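You operate a simulated robot arm through the tools that you are given. There is no shell and no other tool. Be economical: measure what you need, move in short steps, check, and stop when the job is done.

The job below is to be done with a simulated two-armed robot. You get a single attempt, and the scene is never put back.

## Task
Fit the plug-in gauge where the yellow plug sits and open the clear housing's outlet lever.
Fine: bleed the clear housing to nought first; the plug goes on the filter stand. Set down upright: yellow plug.

It is judged by the outcome, as a careful person would: the job done as asked, and still so three seconds after it is handed in. It fails if anything else is knocked over, pushed out of place, dropped, spilled or broken.

## Robot
Two 7-joint arms with fingered hands on one trunk, on a base that drives. Base frame: it is fixed to the floor where the robot stands at the start and does not move with it; the origin is under the middle of the robot, x ahead of it, y to its left, z up. Lengths are in m, angles in rad, forces in N, time in s.
The left shoulder is at the start at [0.043, 0.176, 1.093], the right one opposite. With the tool pointing down near the work surface each hand reaches from about 0.28 to 0.74 m from the robot's upright axis, wherever it stands, measured 20 degrees to its own side. Places, roughly: bypass lever [-0.9, 1.9, 1]; clear housing [0.6, 0.1, 0.8]; filter pump switch [1.6, -1.4, 1.1]; filter stand top [0.9, -0.3, 0.7]; flow wheel [1.5, -1.2, 0.9]; panel-end bleed knob [1.4, -1, 1.1]; panel-end drain knob [1.1, -0.9, 0.7]; panel-end inlet lever [1, -0.7, 1]; panel-end outlet lever [1.3, -1.1, 1]; relief knob [-0.7, 1.8, 0.9]; suction lever [-0.5, 1.4, 0.6]; table-end bleed knob [0.8, 0, 1.1]; table-end drain knob [0.4, 0, 0.7]; table-end inlet gauge [0.4, 0.3, 1.1]; table-end inlet lever [0.4, 0.2, 0.9]; table-end outlet lever [0.6, -0.1, 0.9]. Payload 3.8 kg a hand.
Tool frame (each hand has its own): the origin (TCP) lies between the finger pads and is the grasp point; the fingertips stand 0.026 m ahead of it; z points along the fingers, y is the line along which they close. Largest opening 0.132 m; the body of the gripper starts 0.073 m behind the TCP. The gripper is a hand of 3 fingers: y runs from the thumb to the fingers, the wrist lies at [0, 0, -0.224] in the tool frame, and closing takes about 1.5 s.
Orientation is that of the tool frame in the base frame, as [roll, pitch, yaw] about the fixed x, y, z axes, in that order (R = Rz(yaw) Ry(pitch) Rx(roll)). With the fingers straight down and closing along the base's y, the tool's x points along the base's -x, its y along +y and its z along -z.

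## Interface
- The arms move only by the tool move_arm. It takes "left_moves", "right_moves" or both (then of equal length, played together; a hand with none holds still); each is a list of rows, each a list of 2 entries, a list of its own where there are three numbers: the shift along the tool's x, y, z in cm, then the turn, a rotation vector about the tool's x, y, z in rad. In form: [[[tx, ty, tz], [ax, ay, az]], ...]. A call has 1 to 12 rows; each row shifts and turns the commanded pose from where the row before left it, along the tool's axes as they then stand. "left_claw" and "right_claw" are, for a hand that has rows, the finger opening in cm, from 0 to 13.2, set as the call begins (left out, the last holds). A row lasts 0.2 s, in which the tool goes at most 0.05 m and 0.15 rad; a call with a longer step from one row to the next is refused whole, and so is a gripper value outside its range. A pose out of reach is approached as far as the arm can. The call stops where the force on the tool passes 90 N (or 10 N more than at its start, if that is more) or the arm is blocked; 0.2 s more then pass. The fingers move at their own pace (about 0.108 m/s each) and stop on an object; they squeeze with about 30 N. The grip force told is the motor's: it shows also when the fingers shut on nothing. Time passes only in rows, and 0.2 s behind the last, so rows that do not move let the fingers close. The reply holds the time, the measured pose of the TCP, the force on the tool along the base axes, the opening and the grip force, in the units named above and with some noise, with the torque about the TCP (base axes, N m) and any sound that the robot's microphone picked up.
- Cameras (640 x 400 px; columns grow to the right, rows downward): "scene" is now at [0.1798, 0.0184, 0.9954]; the picture's right is [0.17, -0.99, 0.00], its down [-0.12, -0.02, -0.99] and it looks along [0.98, 0.17, -0.13] (base axes); focal length 214 px, centre (320, 200). "left" rides on the left gripper at [-0.061, 0.003, -0.092] in its tool frame; the picture's right is [-0.05, -1.00, 0.00], its down [0.83, -0.04, -0.55] and it looks along [0.55, -0.03, 0.83] (tool axes); focal length 230 px, centre (320, 200). "right" rides on the right gripper at [0.062, 0.003, -0.092] in its tool frame; the picture's right is [-0.05, 1.00, 0.00], its down [-0.83, -0.04, -0.56] and it looks along [-0.55, -0.03, 0.83] (tool axes); focal length 230 px, centre (320, 200). There is no depth. A picture from a camera that has moved, and an enlarged one, comes with that camera's place and axes in the base frame and with its lens.
- grab_frame(camera): a new picture of that camera. The clock stands still meanwhile.
- move_column(by): slides the trunk up (or, below 0, down) by that many m; the arms and the scene camera ride with it, the base frame stays. It gives what a move gives, with no picture.
- steer(legs): drives the robot by 1 to 6 legs, each [ahead, left, turn to the left] in m, m and rad, along the robot's own axes; the way and the turn of a leg run together, so that a leg with both is an arc; at most 1.5 m and 3.142 rad a leg. The arms and the cameras ride along, it lands a little off, and it stops where it bumps. It gives what a move gives.
- curl_fingers(finger1, finger2, thumb_bend, hand): sets how far each is bent, from 0 (flat) to 1 (curled in); at 0.3 the hand is open as for a grip, at 0.7 the pads meet at the TCP. One left out holds its place. A second passes; each finger stops where it meets its share of the squeeze, and holds until it gets a number again. A gripper value or a shape takes the hand back. It gives what a move gives, with no picture; readings hold the bend of each and the force on the fingers (four entries, about 0 where the hand has none), thumb and palm.
- grasp_type(shape, hand): the hand has 3 fingers and takes this shape, open, in about a second: jaw (thumb against the fingers, like two jaws); tri (thumb and two fingers); tip (a fingertip pinch); poke (one finger out to press); point (the index stretched); flat (the hand flat); cup (the hand cupped); fist (a fist). The gripper value then closes the fingers along that shape, each until it touches; the sizes above hold for jaw. It gives what a move gives, with no picture.
- aim_head(pan, tilt): turns the head with the scene camera to pan (to the left, within 1.047 rad either way) and tilt (down, from -0.506 to 1.204), counted from straight ahead of the robot. It gives what a move gives.
- zoom(camera, box): a new picture of the part [left, top, right, bottom] of that camera's present view, enlarged. The clock stands still meanwhile.
- sign_off(): hands the job in; it is judged then, once.

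Work in short steps. Places have to be worked out from the pictures, the camera data and where the tool is seen: move nearer, look again, correct. Check each grasp and each placing, and mend what went wrong. You have 120 turns and 100 pictures in all, those below and enlarged ones among them. Open the grippers and draw the arms clear of the work before you hand the job in, unless the task says otherwise; then end with one line.

The tools are called after "Call:" as name(argument=value, ...) on one line, values as JSON. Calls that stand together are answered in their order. move_arm: Moves the arms, as the interface text tells. Its arguments: {"type":"object","properties":{"left_moves":{"type":"array","items":{"type":"array"}},"left_claw":{"type":"number"},"right_moves":{"type":"array","items":{"type":"array"}},"right_claw":{"type":"number"}},"required":[]} The other tools are called the same way: move_column (by) slides the trunk up or down; grasp_type (shape, hand) gives the hand a shape; curl_fingers (finger1, finger2, thumb_bend, hand) moves the fingers one by one; steer (legs) drives the base; aim_head (pan, tilt) turns the head that bears the scene camera; grab_frame (camera) takes a picture; zoom (camera, box) takes an enlarged picture of a part of a camera's view; sign_off () hands the job in.

At the start:

```text
clock: 0.0
left_tool_pos: [0.361, 0.0872, 1.0234]
left_tcp_rot: [-3.118, 0.063, -3.132]
left_wrist_force: [-0.1, 0.9, -0.1]
left_moment: [0.0, 0.0, 0.03]
left_gripper_width: 0.1318
left_finger_force: 0.1
left_shape: jaw
left_bend: [0.3, 0.3, 0.3]
left_finger forces: [0.1, 0.0, 0.1, 0.0, 0.0, 0.0]
right_tool_pos: [0.5376, -0.2921, 1.0064]
right_tcp_rot: [-3.14, 0.01, 3.141]
right_wrist_force: [0.5, -0.2, 0.3]
right_moment: [-0.01, -0.02, -0.06]
right_gripper_width: 0.1318
right_finger_force: 0.0
right_shape: jaw
right_bend: [0.3, 0.3, 0.3]
right_finger forces: [0.0, 0.0, 0.1, 0.0, 0.0, 0.0]
trunk travel left (down, up): [-0.4, 0.082]
robot x, y, heading: [-0.001, -0.0001, -0.004]
head pan, tilt: [0.169, 0.134]
```

scene: 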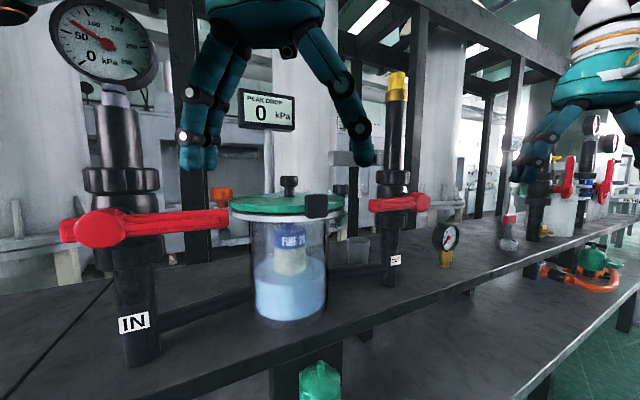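
right: 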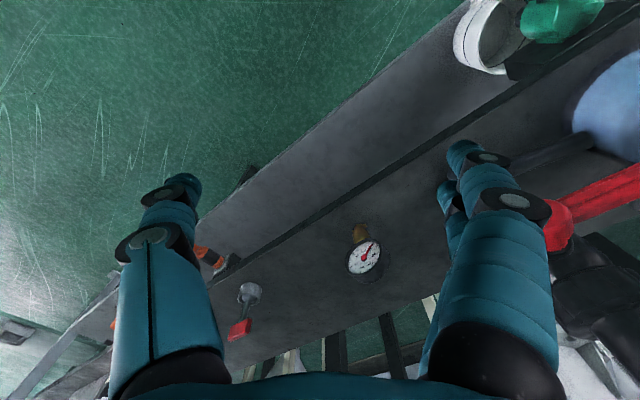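
left: 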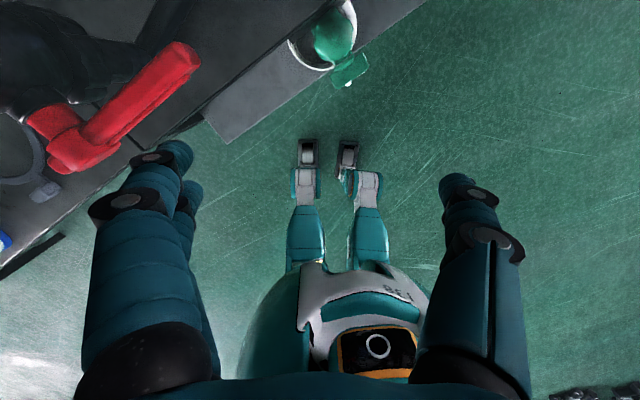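

The picture shows the clear housing between IN and OUT pipes, a yellow plug on top of the outlet pipe, and a small gauge standing on the stand. I enlarge these for detail.

Call:
zoom(camera="scene", box=[340, 60, 500, 280])

Call:
zoom(camera="scene", box=[40, 0, 360, 200])

Call:
zoom(camera="scene", box=[200, 160, 440, 310])

```text
1.82 times, centred on (420, 170) of scene
camera zoom: at [0.1798, 0.0184, 0.9954], right [0.17, -0.99, 0.0], down [-0.12, -0.02, -0.99], along [0.98, 0.17, -0.13], focal length 390 px, centre (138, 254)
```

zoom: 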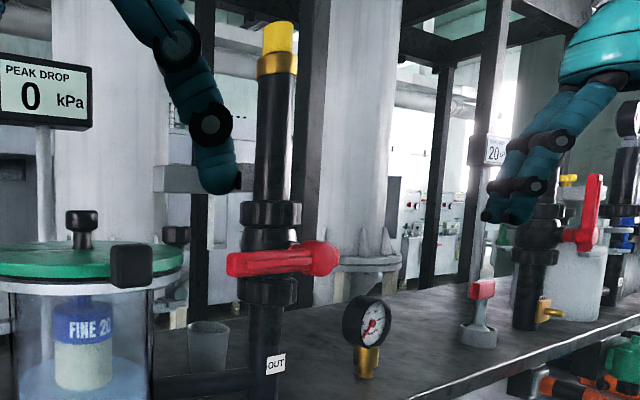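

```text
2.00 times, centred on (200, 100) of scene
camera zoom: at [0.1798, 0.0184, 0.9954], right [0.17, -0.99, 0.0], down [-0.12, -0.02, -0.99], along [0.98, 0.17, -0.13], focal length 429 px, centre (560, 400)
```

zoom: 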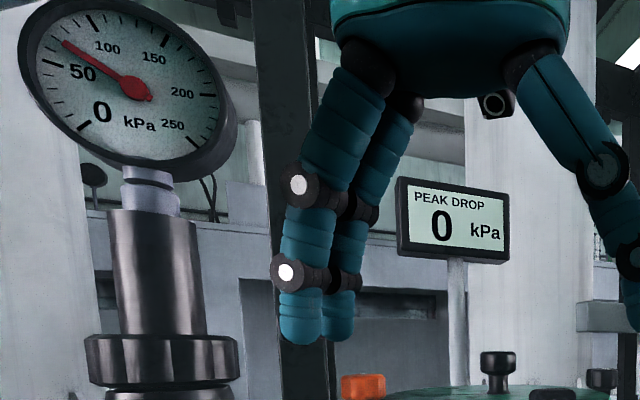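

```text
2.67 times, centred on (320, 235) of scene
camera zoom: at [0.1798, 0.0184, 0.9954], right [0.17, -0.99, 0.0], down [-0.12, -0.02, -0.99], along [0.98, 0.17, -0.13], focal length 572 px, centre (320, 107)
```

zoom: 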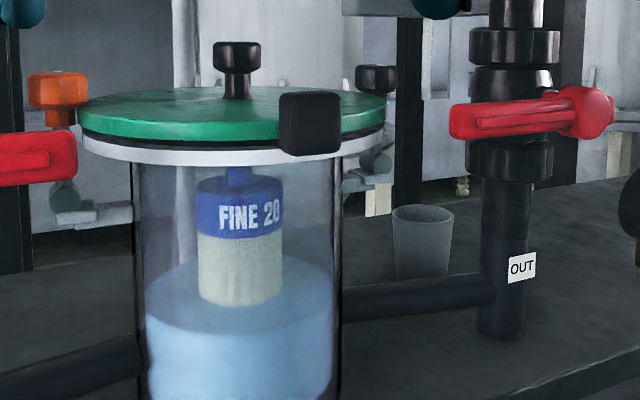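

The inlet gauge shows about 60 kPa, so the housing is pressurised. The left hand hides the likely bleed knob place; I raise both hands out of view.

Call:
move_arm(left_moves=[[[0, 0, -4], [0, 0, 0]], [[0, 0, -4], [0, 0, 0]], [[0, 0, -4], [0, 0, 0]], [[0, 0, -4], [0, 0, 0]], [[0, 0, -4], [0, 0, 0]]], right_moves=[[[0, 0, -4], [0, 0, 0]], [[0, 0, -4], [0, 0, 0]], [[0, 0, -4], [0, 0, 0]], [[0, 0, -4], [0, 0, 0]], [[0, 0, -4], [0, 0, 0]]])

Call:
grab_frame(camera="scene")

```text
clock: 1.2
left_tool_pos: [0.3581, 0.0895, 1.219]
left_tcp_rot: [-3.118, 0.054, -3.132]
left_wrist_force: [-0.2, -0.4, -0.1]
left_moment: [0.02, 0.01, -0.03]
left_gripper_width: 0.1322
left_finger_force: 0.1
left_shape: jaw
left_bend: [0.3, 0.3, 0.3]
left_finger forces: [0.1, 0.0, 0.0, 0.0, 0.0, 0.0]
right_tool_pos: [0.5442, -0.2949, 1.204]
right_tcp_rot: [-3.141, 0.001, 3.141]
right_wrist_force: [1.4, 0.1, -0.3]
right_moment: [0.0, 0.0, 0.04]
right_gripper_width: 0.1319
right_finger_force: 0.1
right_shape: jaw
right_bend: [0.3, 0.3, 0.3]
right_finger forces: [0.0, 0.1, 0.1, 0.1, 0.1, 0.1]
trunk travel left (down, up): [-0.4, 0.082]
robot x, y, heading: [0.0005, -0.0015, -0.001]
head pan, tilt: [0.169, 0.134]
```

```text
93 pictures are left
camera scene: at [0.1868, 0.017, 0.9934], right [0.17, -0.99, 0.0], down [-0.13, -0.02, -0.99], along [0.98, 0.17, -0.13], focal length 214 px, centre (320, 200)
```

scene: 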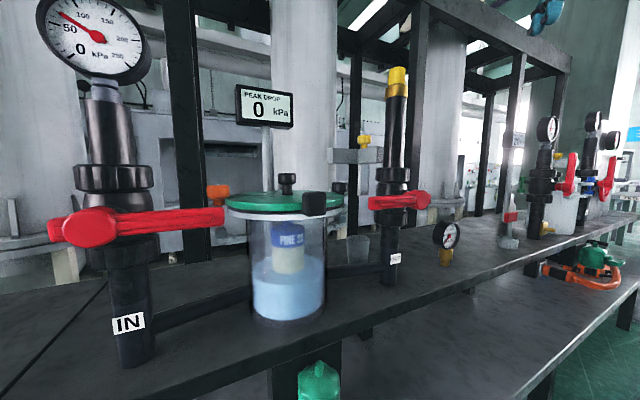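

A grey box with a yellow knob is seen at about (363,145), just where the bleed knob should be. I enlarge that and the panel end for comparison.

Call:
zoom(camera="scene", box=[310, 100, 470, 200])

Call:
zoom(camera="scene", box=[480, 100, 640, 200])

```text
4.00 times, centred on (390, 150) of scene
camera zoom: at [0.1868, 0.017, 0.9934], right [0.17, -0.99, 0.0], down [-0.13, -0.02, -0.99], along [0.98, 0.17, -0.13], focal length 858 px, centre (40, 400)
```

zoom: 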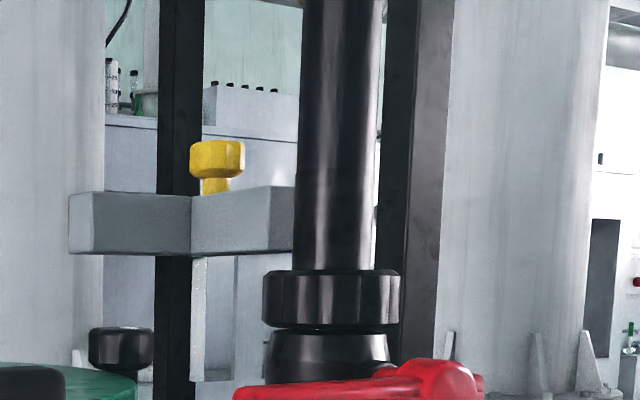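

```text
4.00 times, centred on (560, 150) of scene
camera zoom: at [0.1868, 0.017, 0.9934], right [0.17, -0.99, 0.0], down [-0.13, -0.02, -0.99], along [0.98, 0.17, -0.13], focal length 858 px, centre (-640, 400)
```

zoom: 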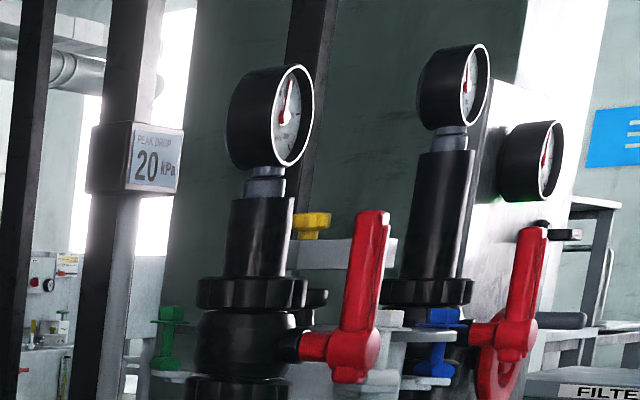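

The table-end bleed knob is the yellow knob on the grey block, around (0.78, 0.0, 1.07). The stand runs slantwise, so I back off and turn to face it, which also gives a second viewpoint.

Call:
steer(legs=[[-0.3, 0, 0], [0, 0, 0.5]])

Call:
grab_frame(camera="scene")

```text
clock: 4.7
left_tool_pos: [-0.0244, 0.2502, 1.2189]
left_tcp_rot: [-3.12, 0.054, -2.636]
left_wrist_force: [0.2, 0.4, 0.5]
left_moment: [-0.01, 0.04, 0.02]
left_gripper_width: 0.132
left_finger_force: 0.1
left_shape: jaw
left_bend: [0.3, 0.3, 0.3]
left_finger forces: [0.0, 0.1, 0.1, 0.0, 0.0, 0.0]
right_tool_pos: [0.3221, 0.0005, 1.2015]
right_tcp_rot: [3.141, 0.002, -2.648]
right_wrist_force: [-0.1, -0.3, -0.1]
right_moment: [-0.01, 0.02, 0.0]
right_gripper_width: 0.132
right_finger_force: 0.1
right_shape: jaw
right_bend: [0.3, 0.3, 0.3]
right_finger forces: [0.0, 0.1, 0.0, 0.0, 0.0, 0.0]
trunk travel left (down, up): [-0.4, 0.082]
robot x, y, heading: [-0.3029, -0.0022, 0.497]
head pan, tilt: [0.169, 0.134]
```

```text
90 pictures are left
camera scene: at [-0.1404, 0.1055, 0.9932], right [0.62, -0.79, 0.0], down [-0.11, -0.08, -0.99], along [0.78, 0.61, -0.13], focal length 214 px, centre (320, 200)
```

scene: 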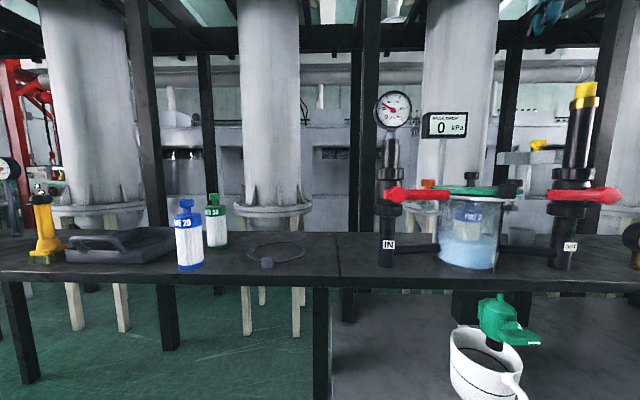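

Triangulating, the yellow plug top is near (0.67, -0.06, 1.175). The bleed knob needs a wider baseline, so I square up to the stand and sidestep right.

Call:
steer(legs=[[0, 0, 0.127], [0, -0.45, 0]])

Call:
aim_head(pan=0, tilt=0.2)

Call:
grab_frame(camera="scene")

```text
clock: 9.7
left_tool_pos: [0.2007, -0.0787, 1.2186]
left_tcp_rot: [-3.119, 0.054, -2.509]
left_wrist_force: [-0.1, 0.3, -1.0]
left_moment: [0.0, 0.01, 0.0]
left_gripper_width: 0.132
left_finger_force: 0.2
left_shape: jaw
left_bend: [0.3, 0.3, 0.3]
left_finger forces: [0.0, 0.0, 0.1, 0.0, 0.0, 0.0]
right_tool_pos: [0.5759, -0.2836, 1.2025]
right_tcp_rot: [3.141, 0.003, -2.52]
right_wrist_force: [-0.1, 0.5, -0.2]
right_moment: [-0.01, 0.0, 0.0]
right_gripper_width: 0.132
right_finger_force: 0.1
right_shape: jaw
right_bend: [0.3, 0.3, 0.3]
right_finger forces: [0.0, 0.1, 0.0, 0.0, 0.1, 0.1]
trunk travel left (down, up): [-0.4, 0.082]
robot x, y, heading: [-0.0432, -0.3603, 0.622]
head pan, tilt: [0.169, 0.134]
```

```text
clock: 10.4
left_tool_pos: [0.2003, -0.077, 1.2186]
left_tcp_rot: [-3.12, 0.053, -2.512]
left_wrist_force: [-0.9, 0.0, 0.3]
left_moment: [0.0, -0.01, 0.01]
left_gripper_width: 0.1318
left_finger_force: 0.0
left_shape: jaw
left_bend: [0.3, 0.3, 0.3]
left_finger forces: [0.1, 0.1, 0.0, 0.0, 0.0, 0.0]
right_tool_pos: [0.5745, -0.284, 1.2032]
right_tcp_rot: [-3.14, 0.001, -2.52]
right_wrist_force: [-0.5, -0.5, -0.8]
right_moment: [0.01, 0.02, 0.0]
right_gripper_width: 0.1319
right_finger_force: 0.0
right_shape: jaw
right_bend: [0.3, 0.3, 0.3]
right_finger forces: [0.0, 0.1, 0.1, 0.0, 0.1, 0.0]
trunk travel left (down, up): [-0.4, 0.082]
robot x, y, heading: [-0.0382, -0.357, 0.621]
head pan, tilt: [0.0, 0.201]
```

```text
89 pictures are left
camera scene: at [0.114, -0.2474, 0.9871], right [0.58, -0.81, 0.0], down [-0.16, -0.12, -0.98], along [0.8, 0.57, -0.2], focal length 214 px, centre (320, 200)
```

scene: 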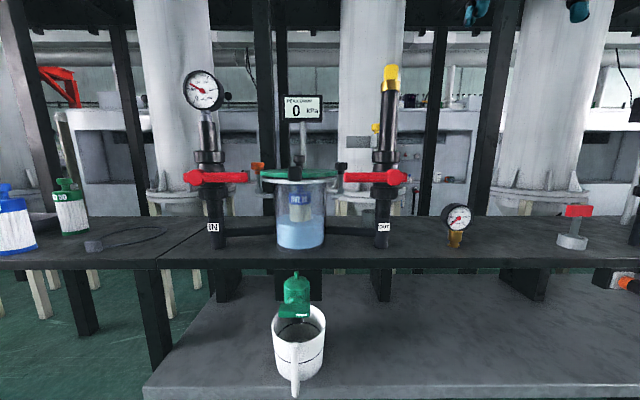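

A square-on view now. I enlarge the outlet pipe, bleed block and gauge.

Call:
zoom(camera="scene", box=[320, 60, 480, 160])

Call:
zoom(camera="scene", box=[320, 155, 480, 255])

Call:
zoom(camera="scene", box=[170, 60, 330, 160])

```text
4.00 times, centred on (400, 110) of scene
camera zoom: at [0.114, -0.2474, 0.9871], right [0.58, -0.81, 0.0], down [-0.16, -0.12, -0.98], along [0.8, 0.57, -0.2], focal length 858 px, centre (0, 560)
```

zoom: 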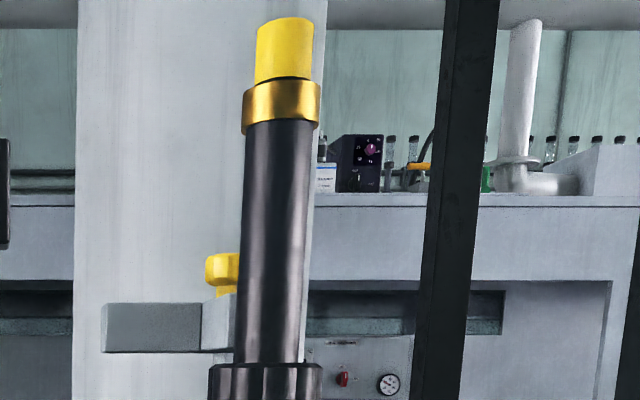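

```text
4.00 times, centred on (400, 205) of scene
camera zoom: at [0.114, -0.2474, 0.9871], right [0.58, -0.81, 0.0], down [-0.16, -0.12, -0.98], along [0.8, 0.57, -0.2], focal length 858 px, centre (0, 180)
```

zoom: 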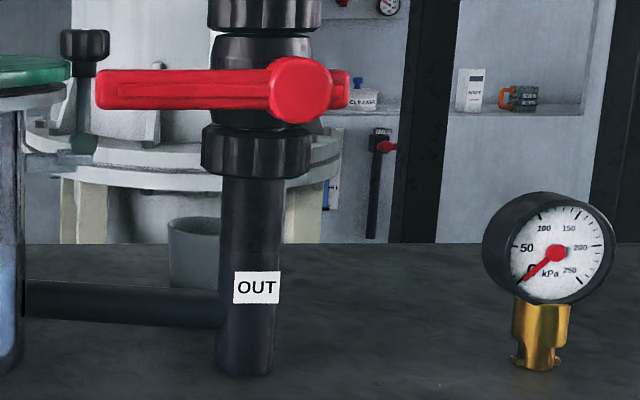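

```text
4.00 times, centred on (250, 110) of scene
camera zoom: at [0.114, -0.2474, 0.9871], right [0.58, -0.81, 0.0], down [-0.16, -0.12, -0.98], along [0.8, 0.57, -0.2], focal length 858 px, centre (600, 560)
```

zoom: 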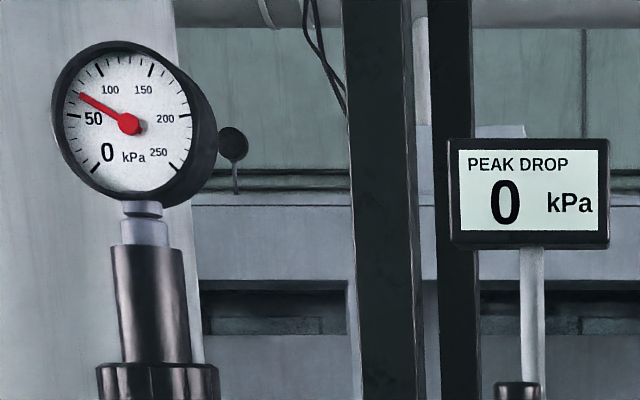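

Triangulated: plug axis (0.665,-0.06), yellow part z 1.164–1.198; bleed knob about (0.75,0.0,1.071), right behind the pipe; gauge base about (0.79,-0.23,0.74). I raise the trunk and take a stance so that the left arm reaches the knob from the left and the right arm the plug.

Call:
move_column(by=0.08)

Call:
steer(legs=[[0, 0, -0.621], [0.148, 0.297, 0]])

Call:
aim_head(pan=0, tilt=0.15)

Call:
grab_frame(camera="scene")

Call:
grab_frame(camera="left")

```text
clock: 11.6
left_tool_pos: [0.201, -0.0773, 1.2971]
left_tcp_rot: [-3.119, 0.051, -2.509]
left_wrist_force: [0.9, 1.2, -0.3]
left_moment: [-0.02, 0.05, 0.02]
left_gripper_width: 0.1317
left_finger_force: 0.1
left_shape: jaw
left_bend: [0.3, 0.3, 0.3]
left_finger forces: [0.0, 0.0, 0.0, 0.0, 0.1, 0.1]
right_tool_pos: [0.5766, -0.2809, 1.2797]
right_tcp_rot: [3.141, -0.002, -2.52]
right_wrist_force: [-0.9, -0.3, 0.3]
right_moment: [0.03, 0.04, -0.01]
right_gripper_width: 0.132
right_finger_force: 0.0
right_shape: jaw
right_bend: [0.3, 0.3, 0.3]
right_finger forces: [0.0, 0.0, 0.1, 0.1, 0.0, 0.1]
trunk travel left (down, up): [-0.48, 0.002]
robot x, y, heading: [-0.0372, -0.3607, 0.622]
head pan, tilt: [0.0, 0.201]
```

```text
clock: 16.4
left_tool_pos: [0.4668, 0.0279, 1.298]
left_tcp_rot: [-3.118, 0.055, -3.126]
left_wrist_force: [-0.6, 0.2, -0.3]
left_moment: [0.02, 0.0, 0.0]
left_gripper_width: 0.1318
left_finger_force: 0.1
left_shape: jaw
left_bend: [0.3, 0.3, 0.3]
left_finger forces: [0.1, 0.0, 0.1, 0.0, 0.0, 0.0]
right_tool_pos: [0.6548, -0.3569, 1.2827]
right_tcp_rot: [3.141, 0.001, -3.135]
right_wrist_force: [-0.1, 0.6, -0.4]
right_moment: [0.01, 0.0, -0.01]
right_gripper_width: 0.132
right_finger_force: 0.1
right_shape: jaw
right_bend: [0.3, 0.3, 0.3]
right_finger forces: [0.0, 0.0, 0.1, 0.0, 0.0, 0.0]
trunk travel left (down, up): [-0.48, 0.002]
robot x, y, heading: [0.1088, -0.0661, 0.009]
head pan, tilt: [0.0, 0.201]
```

```text
clock: 17.1
left_tool_pos: [0.4666, 0.027, 1.299]
left_tcp_rot: [-3.119, 0.055, -3.126]
left_wrist_force: [0.0, -0.2, 0.0]
left_moment: [0.01, 0.0, 0.02]
left_gripper_width: 0.1317
left_finger_force: 0.1
left_shape: jaw
left_bend: [0.3, 0.3, 0.3]
left_finger forces: [0.0, 0.1, 0.0, 0.1, 0.1, 0.0]
right_tool_pos: [0.6542, -0.3574, 1.2821]
right_tcp_rot: [-3.14, 0.001, -3.136]
right_wrist_force: [0.2, -0.6, 0.6]
right_moment: [-0.02, 0.04, 0.01]
right_gripper_width: 0.1322
right_finger_force: 0.1
right_shape: jaw
right_bend: [0.3, 0.3, 0.3]
right_finger forces: [0.0, 0.1, 0.0, 0.0, 0.1, 0.0]
trunk travel left (down, up): [-0.48, 0.002]
robot x, y, heading: [0.1122, -0.0619, 0.005]
head pan, tilt: [0.0, 0.15]
```

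```text
85 pictures are left
camera scene: at [0.3066, -0.0625, 1.1007], right [0.01, -1.0, 0.0], down [-0.15, 0.0, -0.99], along [0.99, 0.01, -0.15], focal length 214 px, centre (320, 200)
```

scene: 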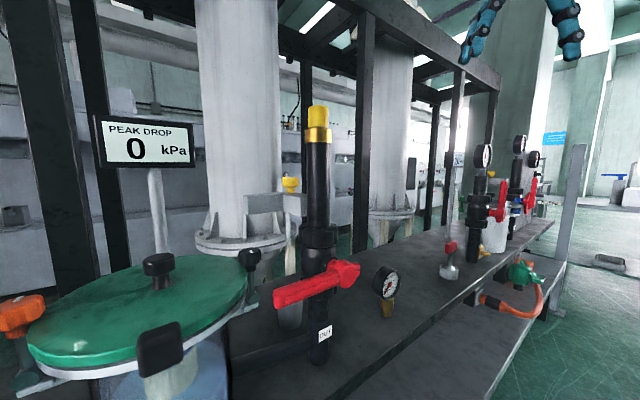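

```text
84 pictures are left
camera left: at [0.5228, 0.0329, 1.3931], right [0.07, -1.0, 0.03], down [-0.86, -0.04, 0.51], along [-0.51, -0.06, -0.86], focal length 230 px, centre (320, 200)
```

left: 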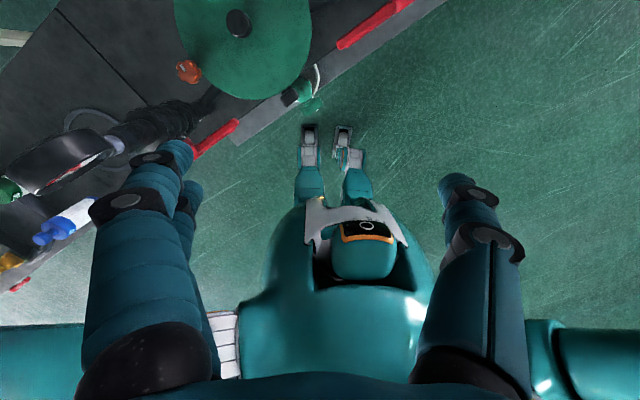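

The knob is now in open view to the left of the outlet pipe. I enlarge it for a third measurement.

Call:
zoom(camera="scene", box=[230, 90, 390, 190])

```text
4.00 times, centred on (310, 140) of scene
camera zoom: at [0.3066, -0.0625, 1.1007], right [0.01, -1.0, 0.0], down [-0.15, 0.0, -0.99], along [0.99, 0.01, -0.15], focal length 858 px, centre (360, 440)
```

zoom: 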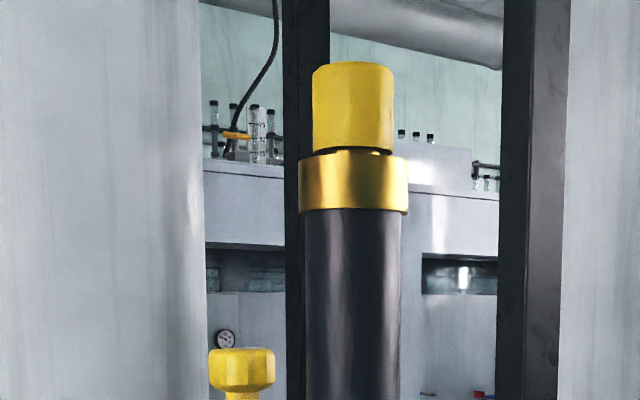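

Refined knob position: (0.745, 0.0, 1.070), about 34 mm wide. I bring the left hand above it, upright, with a 7 cm opening, well over the plug's top.

Call:
move_arm(left_moves=[[[0, 0, 0], [-0.0235, 0.0546, 0]], [[-4.65, -0.5, 0], [0, 0, 0]], [[-4.65, -0.5, 0], [0, 0, 0]], [[-4.65, -0.5, 0], [0, 0, 0]], [[-4.65, -0.5, 0], [0, 0, 0]], [[-4.65, -0.5, 0], [0, 0, 0]], [[-4.65, -0.5, 0], [0, 0, 0]], [[0, 0, 0], [0, 0, 0.13]], [[0, 0, 0], [0, 0, 0.13]]], left_claw=7)

Call:
grab_frame(camera="scene")

Call:
grab_frame(camera="left")

```text
clock: 19.1
left_tool_pos: [0.6532, -0.0022, 1.2737]
left_tcp_rot: [3.141, -0.002, 2.895]
left_wrist_force: [-0.1, 0.2, -0.2]
left_moment: [-0.01, 0.0, 0.04]
left_gripper_width: 0.0703
left_finger_force: 0.1
left_shape: jaw
left_bend: [0.72, 0.72, 0.7]
left_finger forces: [0.1, 0.1, 0.1, 0.0, 0.1, 0.1]
left hand out of reach, approached as far as the arm can: row 5, 6, 7
right_tool_pos: [0.6543, -0.3575, 1.2813]
right_tcp_rot: [3.141, 0.002, -3.136]
right_wrist_force: [0.0, -0.1, 1.2]
right_moment: [0.01, -0.03, -0.01]
right_gripper_width: 0.132
right_finger_force: 0.0
right_shape: jaw
right_bend: [0.3, 0.3, 0.3]
right_finger forces: [0.0, 0.0, 0.0, 0.1, 0.0, 0.0]
trunk travel left (down, up): [-0.48, 0.002]
robot x, y, heading: [0.1092, -0.063, 0.0]
head pan, tilt: [0.0, 0.15]
```

```text
82 pictures are left
camera scene: at [0.3067, -0.0628, 1.1007], right [0.01, -1.0, 0.0], down [-0.15, 0.0, -0.99], along [0.99, 0.01, -0.15], focal length 214 px, centre (320, 200)
```

scene: 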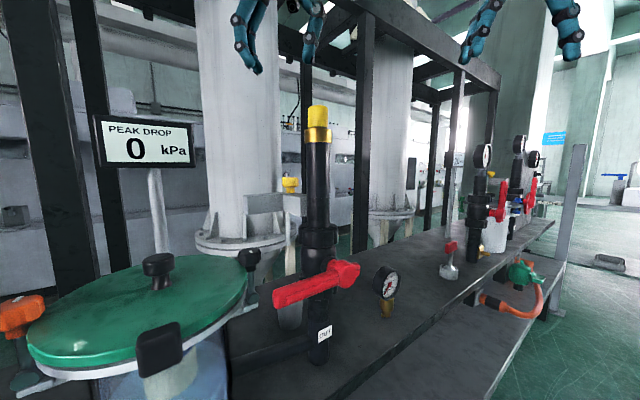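

```text
81 pictures are left
camera left: at [0.7136, -0.0147, 1.3646], right [-0.19, -0.98, 0.0], down [-0.82, 0.16, 0.56], along [-0.55, 0.11, -0.83], focal length 230 px, centre (320, 200)
```

left: 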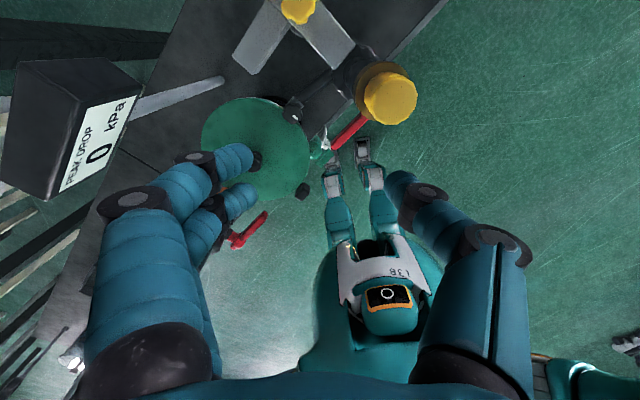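

The knob is ~9 cm beyond left reach. I drive forward 8 cm, slowly, with the stand edge still ~0.3 m from the robot's axis.

Call:
steer(legs=[[0.08, 0, 0]])

Call:
grab_frame(camera="left")

```text
clock: 20.1
left_tool_pos: [0.7298, -0.0022, 1.275]
left_tcp_rot: [3.142, -0.001, 2.895]
left_wrist_force: [0.5, -0.7, -0.8]
left_moment: [-0.02, -0.01, 0.02]
left_gripper_width: 0.0704
left_finger_force: 0.0
left_shape: jaw
left_bend: [0.72, 0.72, 0.7]
left_finger forces: [0.0, 0.0, 0.0, 0.0, 0.0, 0.0]
right_tool_pos: [0.7329, -0.3582, 1.2828]
right_tcp_rot: [-3.141, 0.003, -3.137]
right_wrist_force: [0.7, 0.1, 0.0]
right_moment: [0.02, 0.0, -0.02]
right_gripper_width: 0.1321
right_finger_force: 0.1
right_shape: jaw
right_bend: [0.3, 0.3, 0.3]
right_finger forces: [0.0, 0.1, 0.0, 0.1, 0.0, 0.0]
trunk travel left (down, up): [-0.48, 0.002]
robot x, y, heading: [0.1892, -0.0652, 0.002]
head pan, tilt: [0.0, 0.15]
```

```text
80 pictures are left
camera left: at [0.7909, -0.0144, 1.3661], right [-0.19, -0.98, 0.0], down [-0.82, 0.16, 0.55], along [-0.54, 0.11, -0.83], focal length 230 px, centre (320, 200)
```

left: 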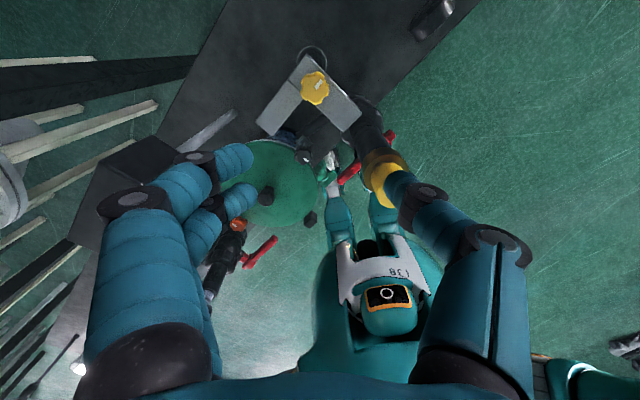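

The left camera now sees the knob at about (0.752, 0.0), agreeing. I enlarge the knob for markings, and move a small step down to see how the command tracks.

Call:
zoom(camera="left", box=[240, 40, 400, 140])

Call:
move_arm(left_moves=[[[0, 0, 2], [0, 0, 0]]])

```text
4.00 times, centred on (320, 90) of left
camera zoom: at [0.7909, -0.0144, 1.3661], right [-0.19, -0.98, 0.0], down [-0.82, 0.16, 0.55], along [-0.54, 0.11, -0.83], focal length 920 px, centre (320, 640)
```

zoom: 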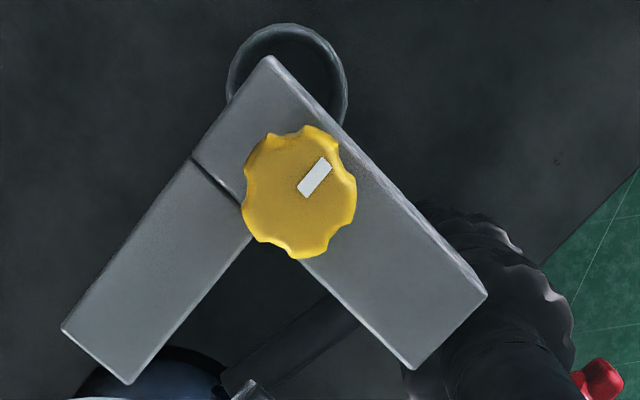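

```text
clock: 20.5
left_tool_pos: [0.7311, -0.0031, 1.2541]
left_tcp_rot: [-3.142, 0.003, 2.897]
left_wrist_force: [-0.2, -0.3, 0.3]
left_moment: [-0.02, -0.02, 0.03]
left_gripper_width: 0.0701
left_finger_force: 0.1
left_shape: jaw
left_bend: [0.72, 0.72, 0.7]
left_finger forces: [0.0, 0.0, 0.0, 0.0, 0.0, 0.0]
right_tool_pos: [0.7318, -0.3561, 1.2842]
right_tcp_rot: [-3.141, 0.002, -3.135]
right_wrist_force: [-0.4, 0.2, 0.3]
right_moment: [-0.03, -0.01, 0.02]
right_gripper_width: 0.1319
right_finger_force: 0.1
right_shape: jaw
right_bend: [0.3, 0.3, 0.3]
right_finger forces: [0.0, 0.0, 0.0, 0.0, 0.0, 0.0]
trunk travel left (down, up): [-0.48, 0.002]
robot x, y, heading: [0.1875, -0.0614, 0.005]
head pan, tilt: [0.0, 0.15]
```

Tracking is good. The knob has a white mark and a cup sits under the bleed outlet. I centre over (0.749, 0.0) and descend to about z 1.14, then look.

Call:
move_arm(left_moves=[[[-1.65, 0.7, 0], [0, 0, 0]], [[0, 0, 4], [0, 0, 0]], [[0, 0, 4], [0, 0, 0]], [[0, 0, 3.4], [0, 0, 0]]])

Call:
grab_frame(camera="left")

Call:
grab_frame(camera="scene")

```text
clock: 21.5
left_tool_pos: [0.7444, 0.0024, 1.139]
left_tcp_rot: [-3.14, 0.0, 2.896]
left_wrist_force: [0.8, 0.4, -0.1]
left_moment: [0.0, -0.02, 0.01]
left_gripper_width: 0.0704
left_finger_force: 0.0
left_shape: jaw
left_bend: [0.72, 0.72, 0.7]
left_finger forces: [0.1, 0.1, 0.0, 0.1, 0.0, 0.0]
left hand out of reach, approached as far as the arm can: row 1
right_tool_pos: [0.7327, -0.3575, 1.2825]
right_tcp_rot: [-3.141, 0.001, -3.136]
right_wrist_force: [0.7, -0.3, -0.9]
right_moment: [-0.03, -0.03, 0.03]
right_gripper_width: 0.1319
right_finger_force: 0.1
right_shape: jaw
right_bend: [0.3, 0.3, 0.3]
right_finger forces: [0.0, 0.1, 0.0, 0.1, 0.1, 0.0]
trunk travel left (down, up): [-0.48, 0.002]
robot x, y, heading: [0.1872, -0.065, 0.003]
head pan, tilt: [0.0, 0.15]
```

```text
78 pictures are left
camera left: at [0.8043, -0.0099, 1.2293], right [-0.19, -0.98, 0.0], down [-0.82, 0.16, 0.56], along [-0.55, 0.11, -0.83], focal length 230 px, centre (320, 200)
```

left: 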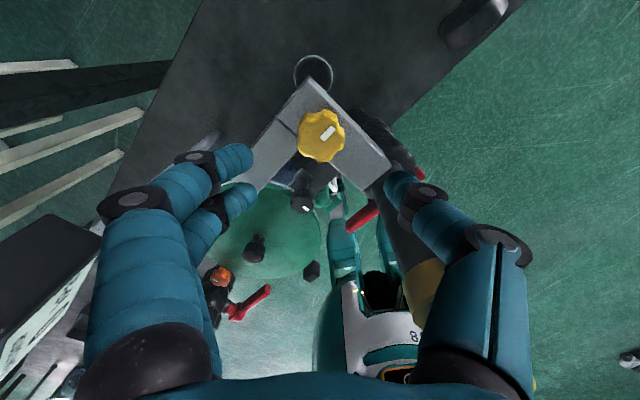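

```text
77 pictures are left
camera scene: at [0.3853, -0.0619, 1.1006], right [0.0, -1.0, 0.0], down [-0.15, 0.0, -0.99], along [0.99, 0.0, -0.15], focal length 214 px, centre (320, 200)
```

scene: 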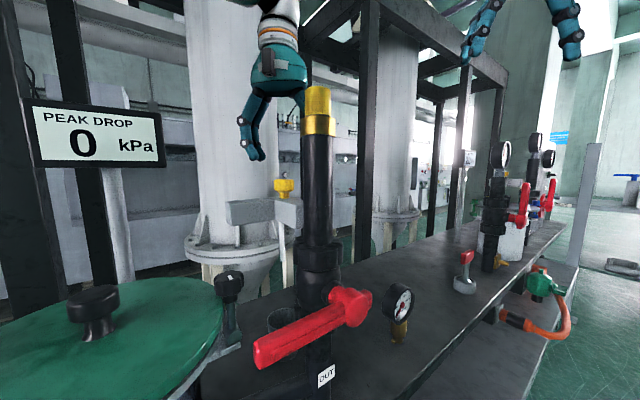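

Knob re-measured at (0.753, 0.0). I nudge 0.9 cm outward while going down to z about 1.083.

Call:
move_arm(left_moves=[[[0, 0, 2], [0, 0, 0]], [[-0.9, 0, 1.8], [0, 0, 0]], [[0, 0, 1.8], [0, 0, 0]]])

Call:
grab_frame(camera="left")

```text
clock: 22.3
left_tool_pos: [0.7525, -0.0001, 1.0807]
left_tcp_rot: [3.14, 0.0, 2.896]
left_wrist_force: [-0.2, 0.8, -0.2]
left_moment: [0.01, -0.01, 0.0]
left_gripper_width: 0.0701
left_finger_force: 0.0
left_shape: jaw
left_bend: [0.72, 0.72, 0.7]
left_finger forces: [0.0, 0.0, 0.0, 0.0, 0.0, 0.1]
right_tool_pos: [0.7324, -0.3564, 1.2823]
right_tcp_rot: [-3.141, 0.002, -3.137]
right_wrist_force: [0.5, -0.5, 0.3]
right_moment: [0.01, 0.0, -0.02]
right_gripper_width: 0.1319
right_finger_force: 0.1
right_shape: jaw
right_bend: [0.3, 0.3, 0.3]
right_finger forces: [0.0, 0.0, 0.0, 0.0, 0.0, 0.0]
trunk travel left (down, up): [-0.48, 0.002]
robot x, y, heading: [0.1844, -0.0659, 0.003]
head pan, tilt: [0.0, 0.15]
```

```text
76 pictures are left
camera left: at [0.8126, -0.0129, 1.172], right [-0.19, -0.98, 0.0], down [-0.82, 0.16, 0.56], along [-0.55, 0.11, -0.83], focal length 230 px, centre (320, 200)
```

left: 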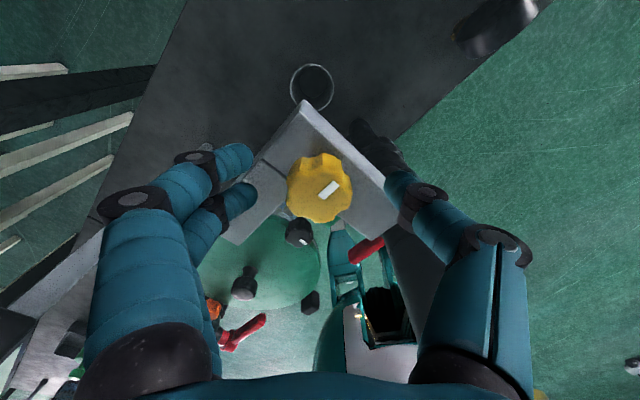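

The knob lies between the fingers. I close on it.

Call:
move_arm(left_moves=[[[-0.3, 0, 0], [0, 0, 0]], [[0, 0, 0], [0, 0, 0]], [[0, 0, 0], [0, 0, 0]], [[0, 0, 0], [0, 0, 0]], [[0, 0, 0], [0, 0, 0]]], left_claw=0)

Call:
grab_frame(camera="left")

```text
clock: 23.5
left_tool_pos: [0.7546, -0.0023, 1.0808]
left_tcp_rot: [3.142, -0.001, 2.895]
left_wrist_force: [-1.1, -0.5, -1.8]
left_moment: [0.0, -0.01, -0.02]
left_gripper_width: 0.024
left_finger_force: 29.7
left_shape: jaw
left_bend: [0.73, 0.73, 0.7]
left_finger forces: [12.0, 14.2, 0.0, 0.0, 26.7, 0.1]
right_tool_pos: [0.7326, -0.3568, 1.2827]
right_tcp_rot: [-3.141, 0.0, -3.137]
right_wrist_force: [-0.6, 0.1, 0.5]
right_moment: [0.03, 0.0, -0.01]
right_gripper_width: 0.1318
right_finger_force: 0.0
right_shape: jaw
right_bend: [0.3, 0.3, 0.3]
right_finger forces: [0.0, 0.1, 0.0, 0.1, 0.1, 0.1]
trunk travel left (down, up): [-0.48, 0.002]
robot x, y, heading: [0.1873, -0.062, 0.009]
head pan, tilt: [0.0, 0.15]
```

```text
75 pictures are left
camera left: at [0.816, -0.0136, 1.1725], right [-0.19, -0.98, 0.0], down [-0.82, 0.16, 0.56], along [-0.55, 0.11, -0.83], focal length 230 px, centre (320, 200)
```

left: 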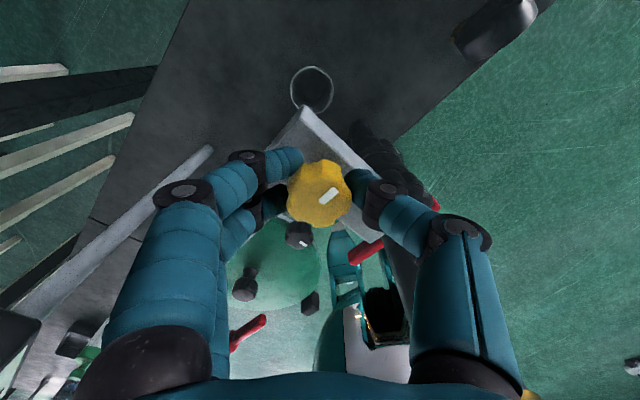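

The grip holds with 30 N. I turn counter-clockwise (opening) 0.6 rad, listening, and turn the head to see the inlet gauge.

Call:
move_arm(left_moves=[[[0, 0, 0], [0, 0, -0.12]], [[0, 0, 0], [0, 0, -0.12]], [[0, 0, 0], [0, 0, -0.12]], [[0, 0, 0], [0, 0, -0.12]], [[0, 0, 0], [0, 0, -0.12]]])

Call:
aim_head(pan=1.0, tilt=0.0)

Call:
grab_frame(camera="scene")

Call:
grab_frame(camera="left")

```text
clock: 24.7
left_tool_pos: [0.7551, -0.0003, 1.0823]
left_tcp_rot: [3.14, -0.002, -2.783]
left_wrist_force: [-2.1, 1.9, -8.1]
left_moment: [0.08, 0.02, -0.04]
left_gripper_width: 0.0238
left_finger_force: 30.0
left_shape: jaw
left_bend: [0.73, 0.73, 0.7]
left_finger forces: [13.5, 15.4, 0.0, 0.1, 25.4, 0.0]
right_tool_pos: [0.7333, -0.3572, 1.2824]
right_tcp_rot: [-3.141, 0.003, -3.136]
right_wrist_force: [-0.1, -0.9, 0.1]
right_moment: [-0.02, -0.02, 0.01]
right_gripper_width: 0.1321
right_finger_force: 0.1
right_shape: jaw
right_bend: [0.3, 0.3, 0.3]
right_finger forces: [0.1, 0.1, 0.0, 0.0, 0.1, 0.1]
trunk travel left (down, up): [-0.48, 0.002]
robot x, y, heading: [0.1876, -0.0653, 0.006]
head pan, tilt: [0.0, 0.15]
```

```text
clock: 26.0
left_tool_pos: [0.7556, 0.0004, 1.0819]
left_tcp_rot: [3.139, -0.002, -2.787]
left_wrist_force: [-2.7, 2.7, -10.3]
left_moment: [0.11, 0.06, -0.01]
left_gripper_width: 0.0237
left_finger_force: 30.1
left_shape: jaw
left_bend: [0.73, 0.73, 0.7]
left_finger forces: [13.6, 15.9, 0.1, 0.0, 24.9, 0.1]
right_tool_pos: [0.7328, -0.357, 1.2823]
right_tcp_rot: [3.141, 0.002, -3.136]
right_wrist_force: [-0.1, 0.7, 0.5]
right_moment: [0.01, 0.01, 0.0]
right_gripper_width: 0.132
right_finger_force: 0.0
right_shape: jaw
right_bend: [0.3, 0.3, 0.3]
right_finger forces: [0.0, 0.0, 0.1, 0.0, 0.0, 0.0]
trunk travel left (down, up): [-0.48, 0.002]
robot x, y, heading: [0.1874, -0.0606, 0.009]
head pan, tilt: [1.0, 0.0]
```

```text
74 pictures are left
camera scene: at [0.341, 0.0136, 1.1143], right [0.84, -0.54, 0.0], down [0.0, 0.0, -1.0], along [0.54, 0.84, 0.0], focal length 214 px, centre (320, 200)
```

scene: 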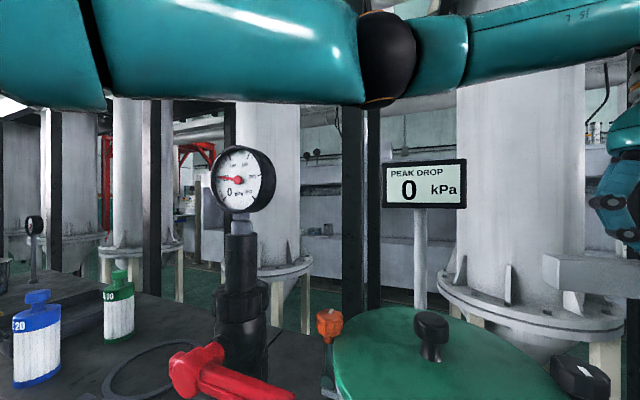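

```text
73 pictures are left
camera left: at [0.8128, 0.024, 1.173], right [0.39, -0.92, 0.0], down [-0.76, -0.33, 0.56], along [-0.51, -0.22, -0.83], focal length 230 px, centre (320, 200)
```

left: 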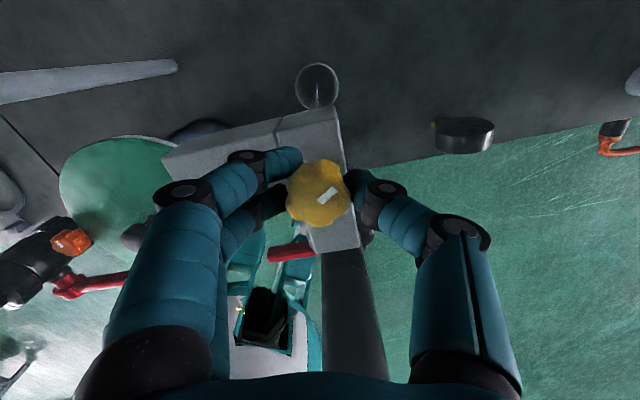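

The knob turned with the hand and a trickle seems to run in the cup. I read the gauge.

Call:
zoom(camera="scene", box=[190, 130, 310, 220])

Call:
zoom(camera="left", box=[260, 40, 380, 115])

```text
4.44 times, centred on (250, 175) of scene
camera zoom: at [0.341, 0.0136, 1.1143], right [0.84, -0.54, 0.0], down [0.0, 0.0, -1.0], along [0.54, 0.84, 0.0], focal length 953 px, centre (631, 311)
```

zoom: 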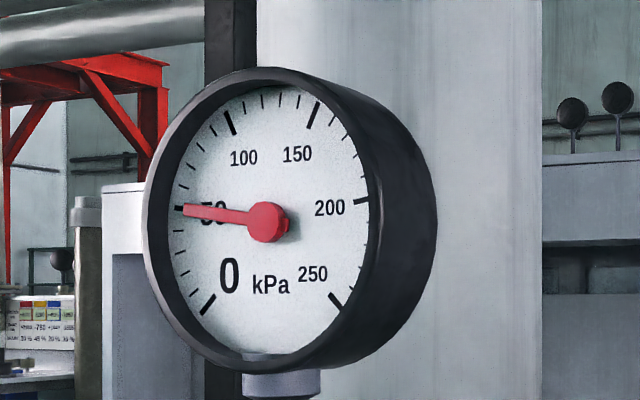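

```text
5.33 times, centred on (320, 78) of left
camera zoom: at [0.8128, 0.024, 1.173], right [0.39, -0.92, 0.0], down [-0.76, -0.33, 0.56], along [-0.51, -0.22, -0.83], focal length 1227 px, centre (320, 853)
```

zoom: 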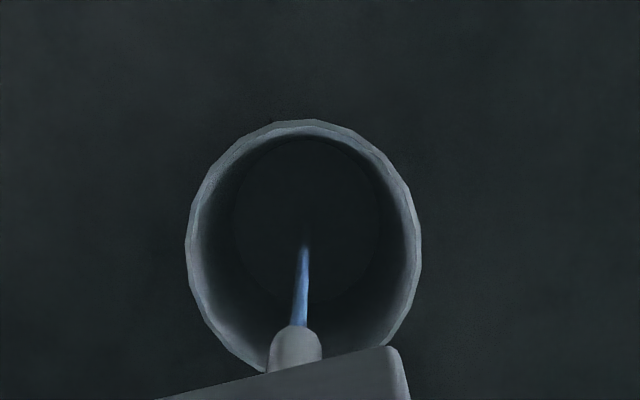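

Pressure drops (about 50 kPa) and the stream lands in the cup. I hold this opening and wait.

Call:
move_arm(left_moves=[[[0, 0, 0], [0, 0, 0]], [[0, 0, 0], [0, 0, 0]], [[0, 0, 0], [0, 0, 0]], [[0, 0, 0], [0, 0, 0]], [[0, 0, 0], [0, 0, 0]], [[0, 0, 0], [0, 0, 0]], [[0, 0, 0], [0, 0, 0]], [[0, 0, 0], [0, 0, 0]], [[0, 0, 0], [0, 0, 0]], [[0, 0, 0], [0, 0, 0]], [[0, 0, 0], [0, 0, 0]], [[0, 0, 0], [0, 0, 0]]])

Call:
zoom(camera="scene", box=[190, 130, 310, 220])

Call:
zoom(camera="left", box=[260, 40, 380, 115])

```text
clock: 28.6
left_tool_pos: [0.7563, 0.0001, 1.0822]
left_tcp_rot: [3.141, -0.002, -2.786]
left_wrist_force: [-2.6, 2.8, -11.3]
left_moment: [0.13, 0.06, -0.01]
left_gripper_width: 0.0234
left_finger_force: 30.5
left_shape: jaw
left_bend: [0.72, 0.73, 0.7]
left_finger forces: [13.5, 15.9, 0.0, 0.0, 24.7, 0.0]
right_tool_pos: [0.7329, -0.3568, 1.283]
right_tcp_rot: [3.14, 0.003, -3.136]
right_wrist_force: [0.4, 0.2, -1.3]
right_moment: [-0.02, 0.02, 0.01]
right_gripper_width: 0.1324
right_finger_force: 0.0
right_shape: jaw
right_bend: [0.3, 0.3, 0.3]
right_finger forces: [0.0, 0.0, 0.0, 0.1, 0.0, 0.1]
trunk travel left (down, up): [-0.48, 0.002]
robot x, y, heading: [0.1867, -0.0664, 0.005]
head pan, tilt: [1.0, 0.0]
```

```text
4.44 times, centred on (250, 175) of scene
camera zoom: at [0.341, 0.0137, 1.1143], right [0.84, -0.54, 0.0], down [0.0, 0.0, -1.0], along [0.54, 0.84, 0.0], focal length 953 px, centre (631, 311)
```

zoom: 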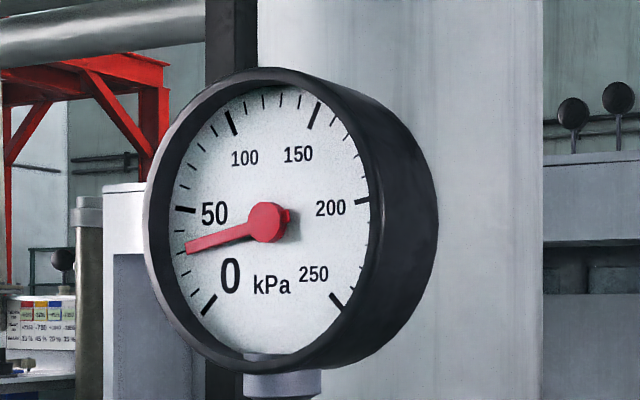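

```text
5.33 times, centred on (320, 78) of left
camera zoom: at [0.8128, 0.024, 1.1731], right [0.4, -0.92, 0.0], down [-0.76, -0.33, 0.56], along [-0.51, -0.22, -0.83], focal length 1227 px, centre (320, 853)
```

zoom: 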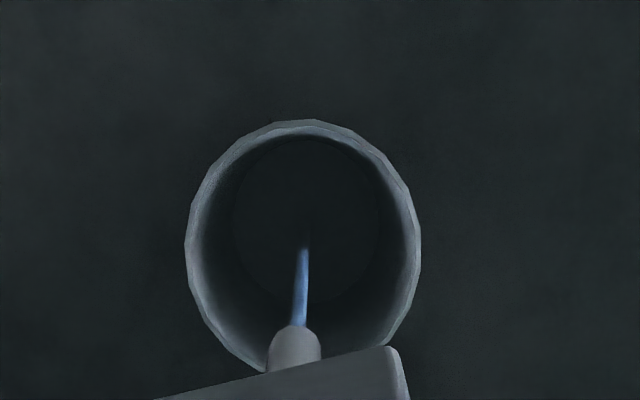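

It falls steadily, now near 27 kPa. I keep waiting.

Call:
move_arm(left_moves=[[[0, 0, 0], [0, 0, 0]], [[0, 0, 0], [0, 0, 0]], [[0, 0, 0], [0, 0, 0]], [[0, 0, 0], [0, 0, 0]], [[0, 0, 0], [0, 0, 0]], [[0, 0, 0], [0, 0, 0]], [[0, 0, 0], [0, 0, 0]], [[0, 0, 0], [0, 0, 0]], [[0, 0, 0], [0, 0, 0]], [[0, 0, 0], [0, 0, 0]], [[0, 0, 0], [0, 0, 0]], [[0, 0, 0], [0, 0, 0]]])

Call:
move_arm(left_moves=[[[0, 0, 0], [0, 0, 0]], [[0, 0, 0], [0, 0, 0]], [[0, 0, 0], [0, 0, 0]], [[0, 0, 0], [0, 0, 0]], [[0, 0, 0], [0, 0, 0]], [[0, 0, 0], [0, 0, 0]], [[0, 0, 0], [0, 0, 0]], [[0, 0, 0], [0, 0, 0]], [[0, 0, 0], [0, 0, 0]], [[0, 0, 0], [0, 0, 0]], [[0, 0, 0], [0, 0, 0]], [[0, 0, 0], [0, 0, 0]]])

Call:
zoom(camera="scene", box=[190, 130, 310, 220])

```text
clock: 31.2
left_tool_pos: [0.7569, 0.0001, 1.0825]
left_tcp_rot: [3.14, -0.002, -2.787]
left_wrist_force: [-2.7, 3.6, -11.4]
left_moment: [0.1, 0.04, -0.03]
left_gripper_width: 0.0233
left_finger_force: 30.2
left_shape: jaw
left_bend: [0.72, 0.73, 0.7]
left_finger forces: [13.4, 15.9, 0.0, 0.0, 24.4, 0.1]
right_tool_pos: [0.7337, -0.3566, 1.2827]
right_tcp_rot: [-3.14, 0.001, -3.137]
right_wrist_force: [0.3, -0.8, 0.4]
right_moment: [-0.01, 0.02, 0.0]
right_gripper_width: 0.1322
right_finger_force: 0.0
right_shape: jaw
right_bend: [0.3, 0.3, 0.3]
right_finger forces: [0.0, 0.0, 0.0, 0.0, 0.0, 0.1]
trunk travel left (down, up): [-0.48, 0.002]
robot x, y, heading: [0.1844, -0.065, 0.008]
head pan, tilt: [1.0, 0.0]
```

```text
clock: 33.8
left_tool_pos: [0.7553, -0.001, 1.0809]
left_tcp_rot: [3.14, -0.003, -2.786]
left_wrist_force: [-3.2, 2.5, -11.6]
left_moment: [0.08, 0.04, -0.03]
left_gripper_width: 0.0231
left_finger_force: 29.9
left_shape: jaw
left_bend: [0.72, 0.73, 0.7]
left_finger forces: [13.4, 15.9, 0.1, 0.0, 24.5, 0.1]
right_tool_pos: [0.7331, -0.3561, 1.2825]
right_tcp_rot: [3.141, 0.001, -3.135]
right_wrist_force: [0.0, -0.8, -0.6]
right_moment: [-0.01, 0.02, 0.05]
right_gripper_width: 0.1319
right_finger_force: 0.0
right_shape: jaw
right_bend: [0.3, 0.3, 0.3]
right_finger forces: [0.0, 0.1, 0.0, 0.0, 0.0, 0.1]
trunk travel left (down, up): [-0.48, 0.002]
robot x, y, heading: [0.1869, -0.0618, 0.005]
head pan, tilt: [1.0, 0.0]
```

```text
4.44 times, centred on (250, 175) of scene
camera zoom: at [0.341, 0.0136, 1.1143], right [0.84, -0.54, 0.0], down [0.0, 0.0, -1.0], along [0.54, 0.84, 0.0], focal length 953 px, centre (631, 311)
```

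zoom: 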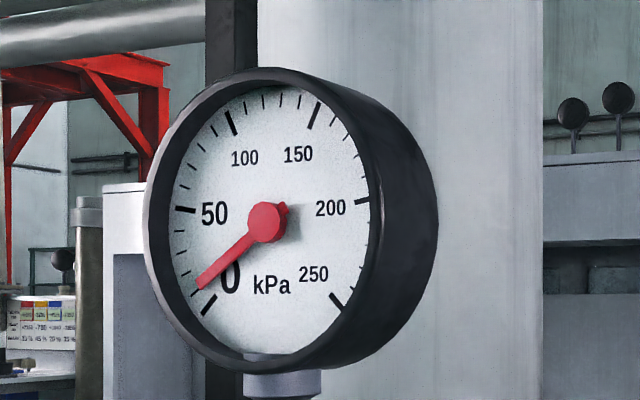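

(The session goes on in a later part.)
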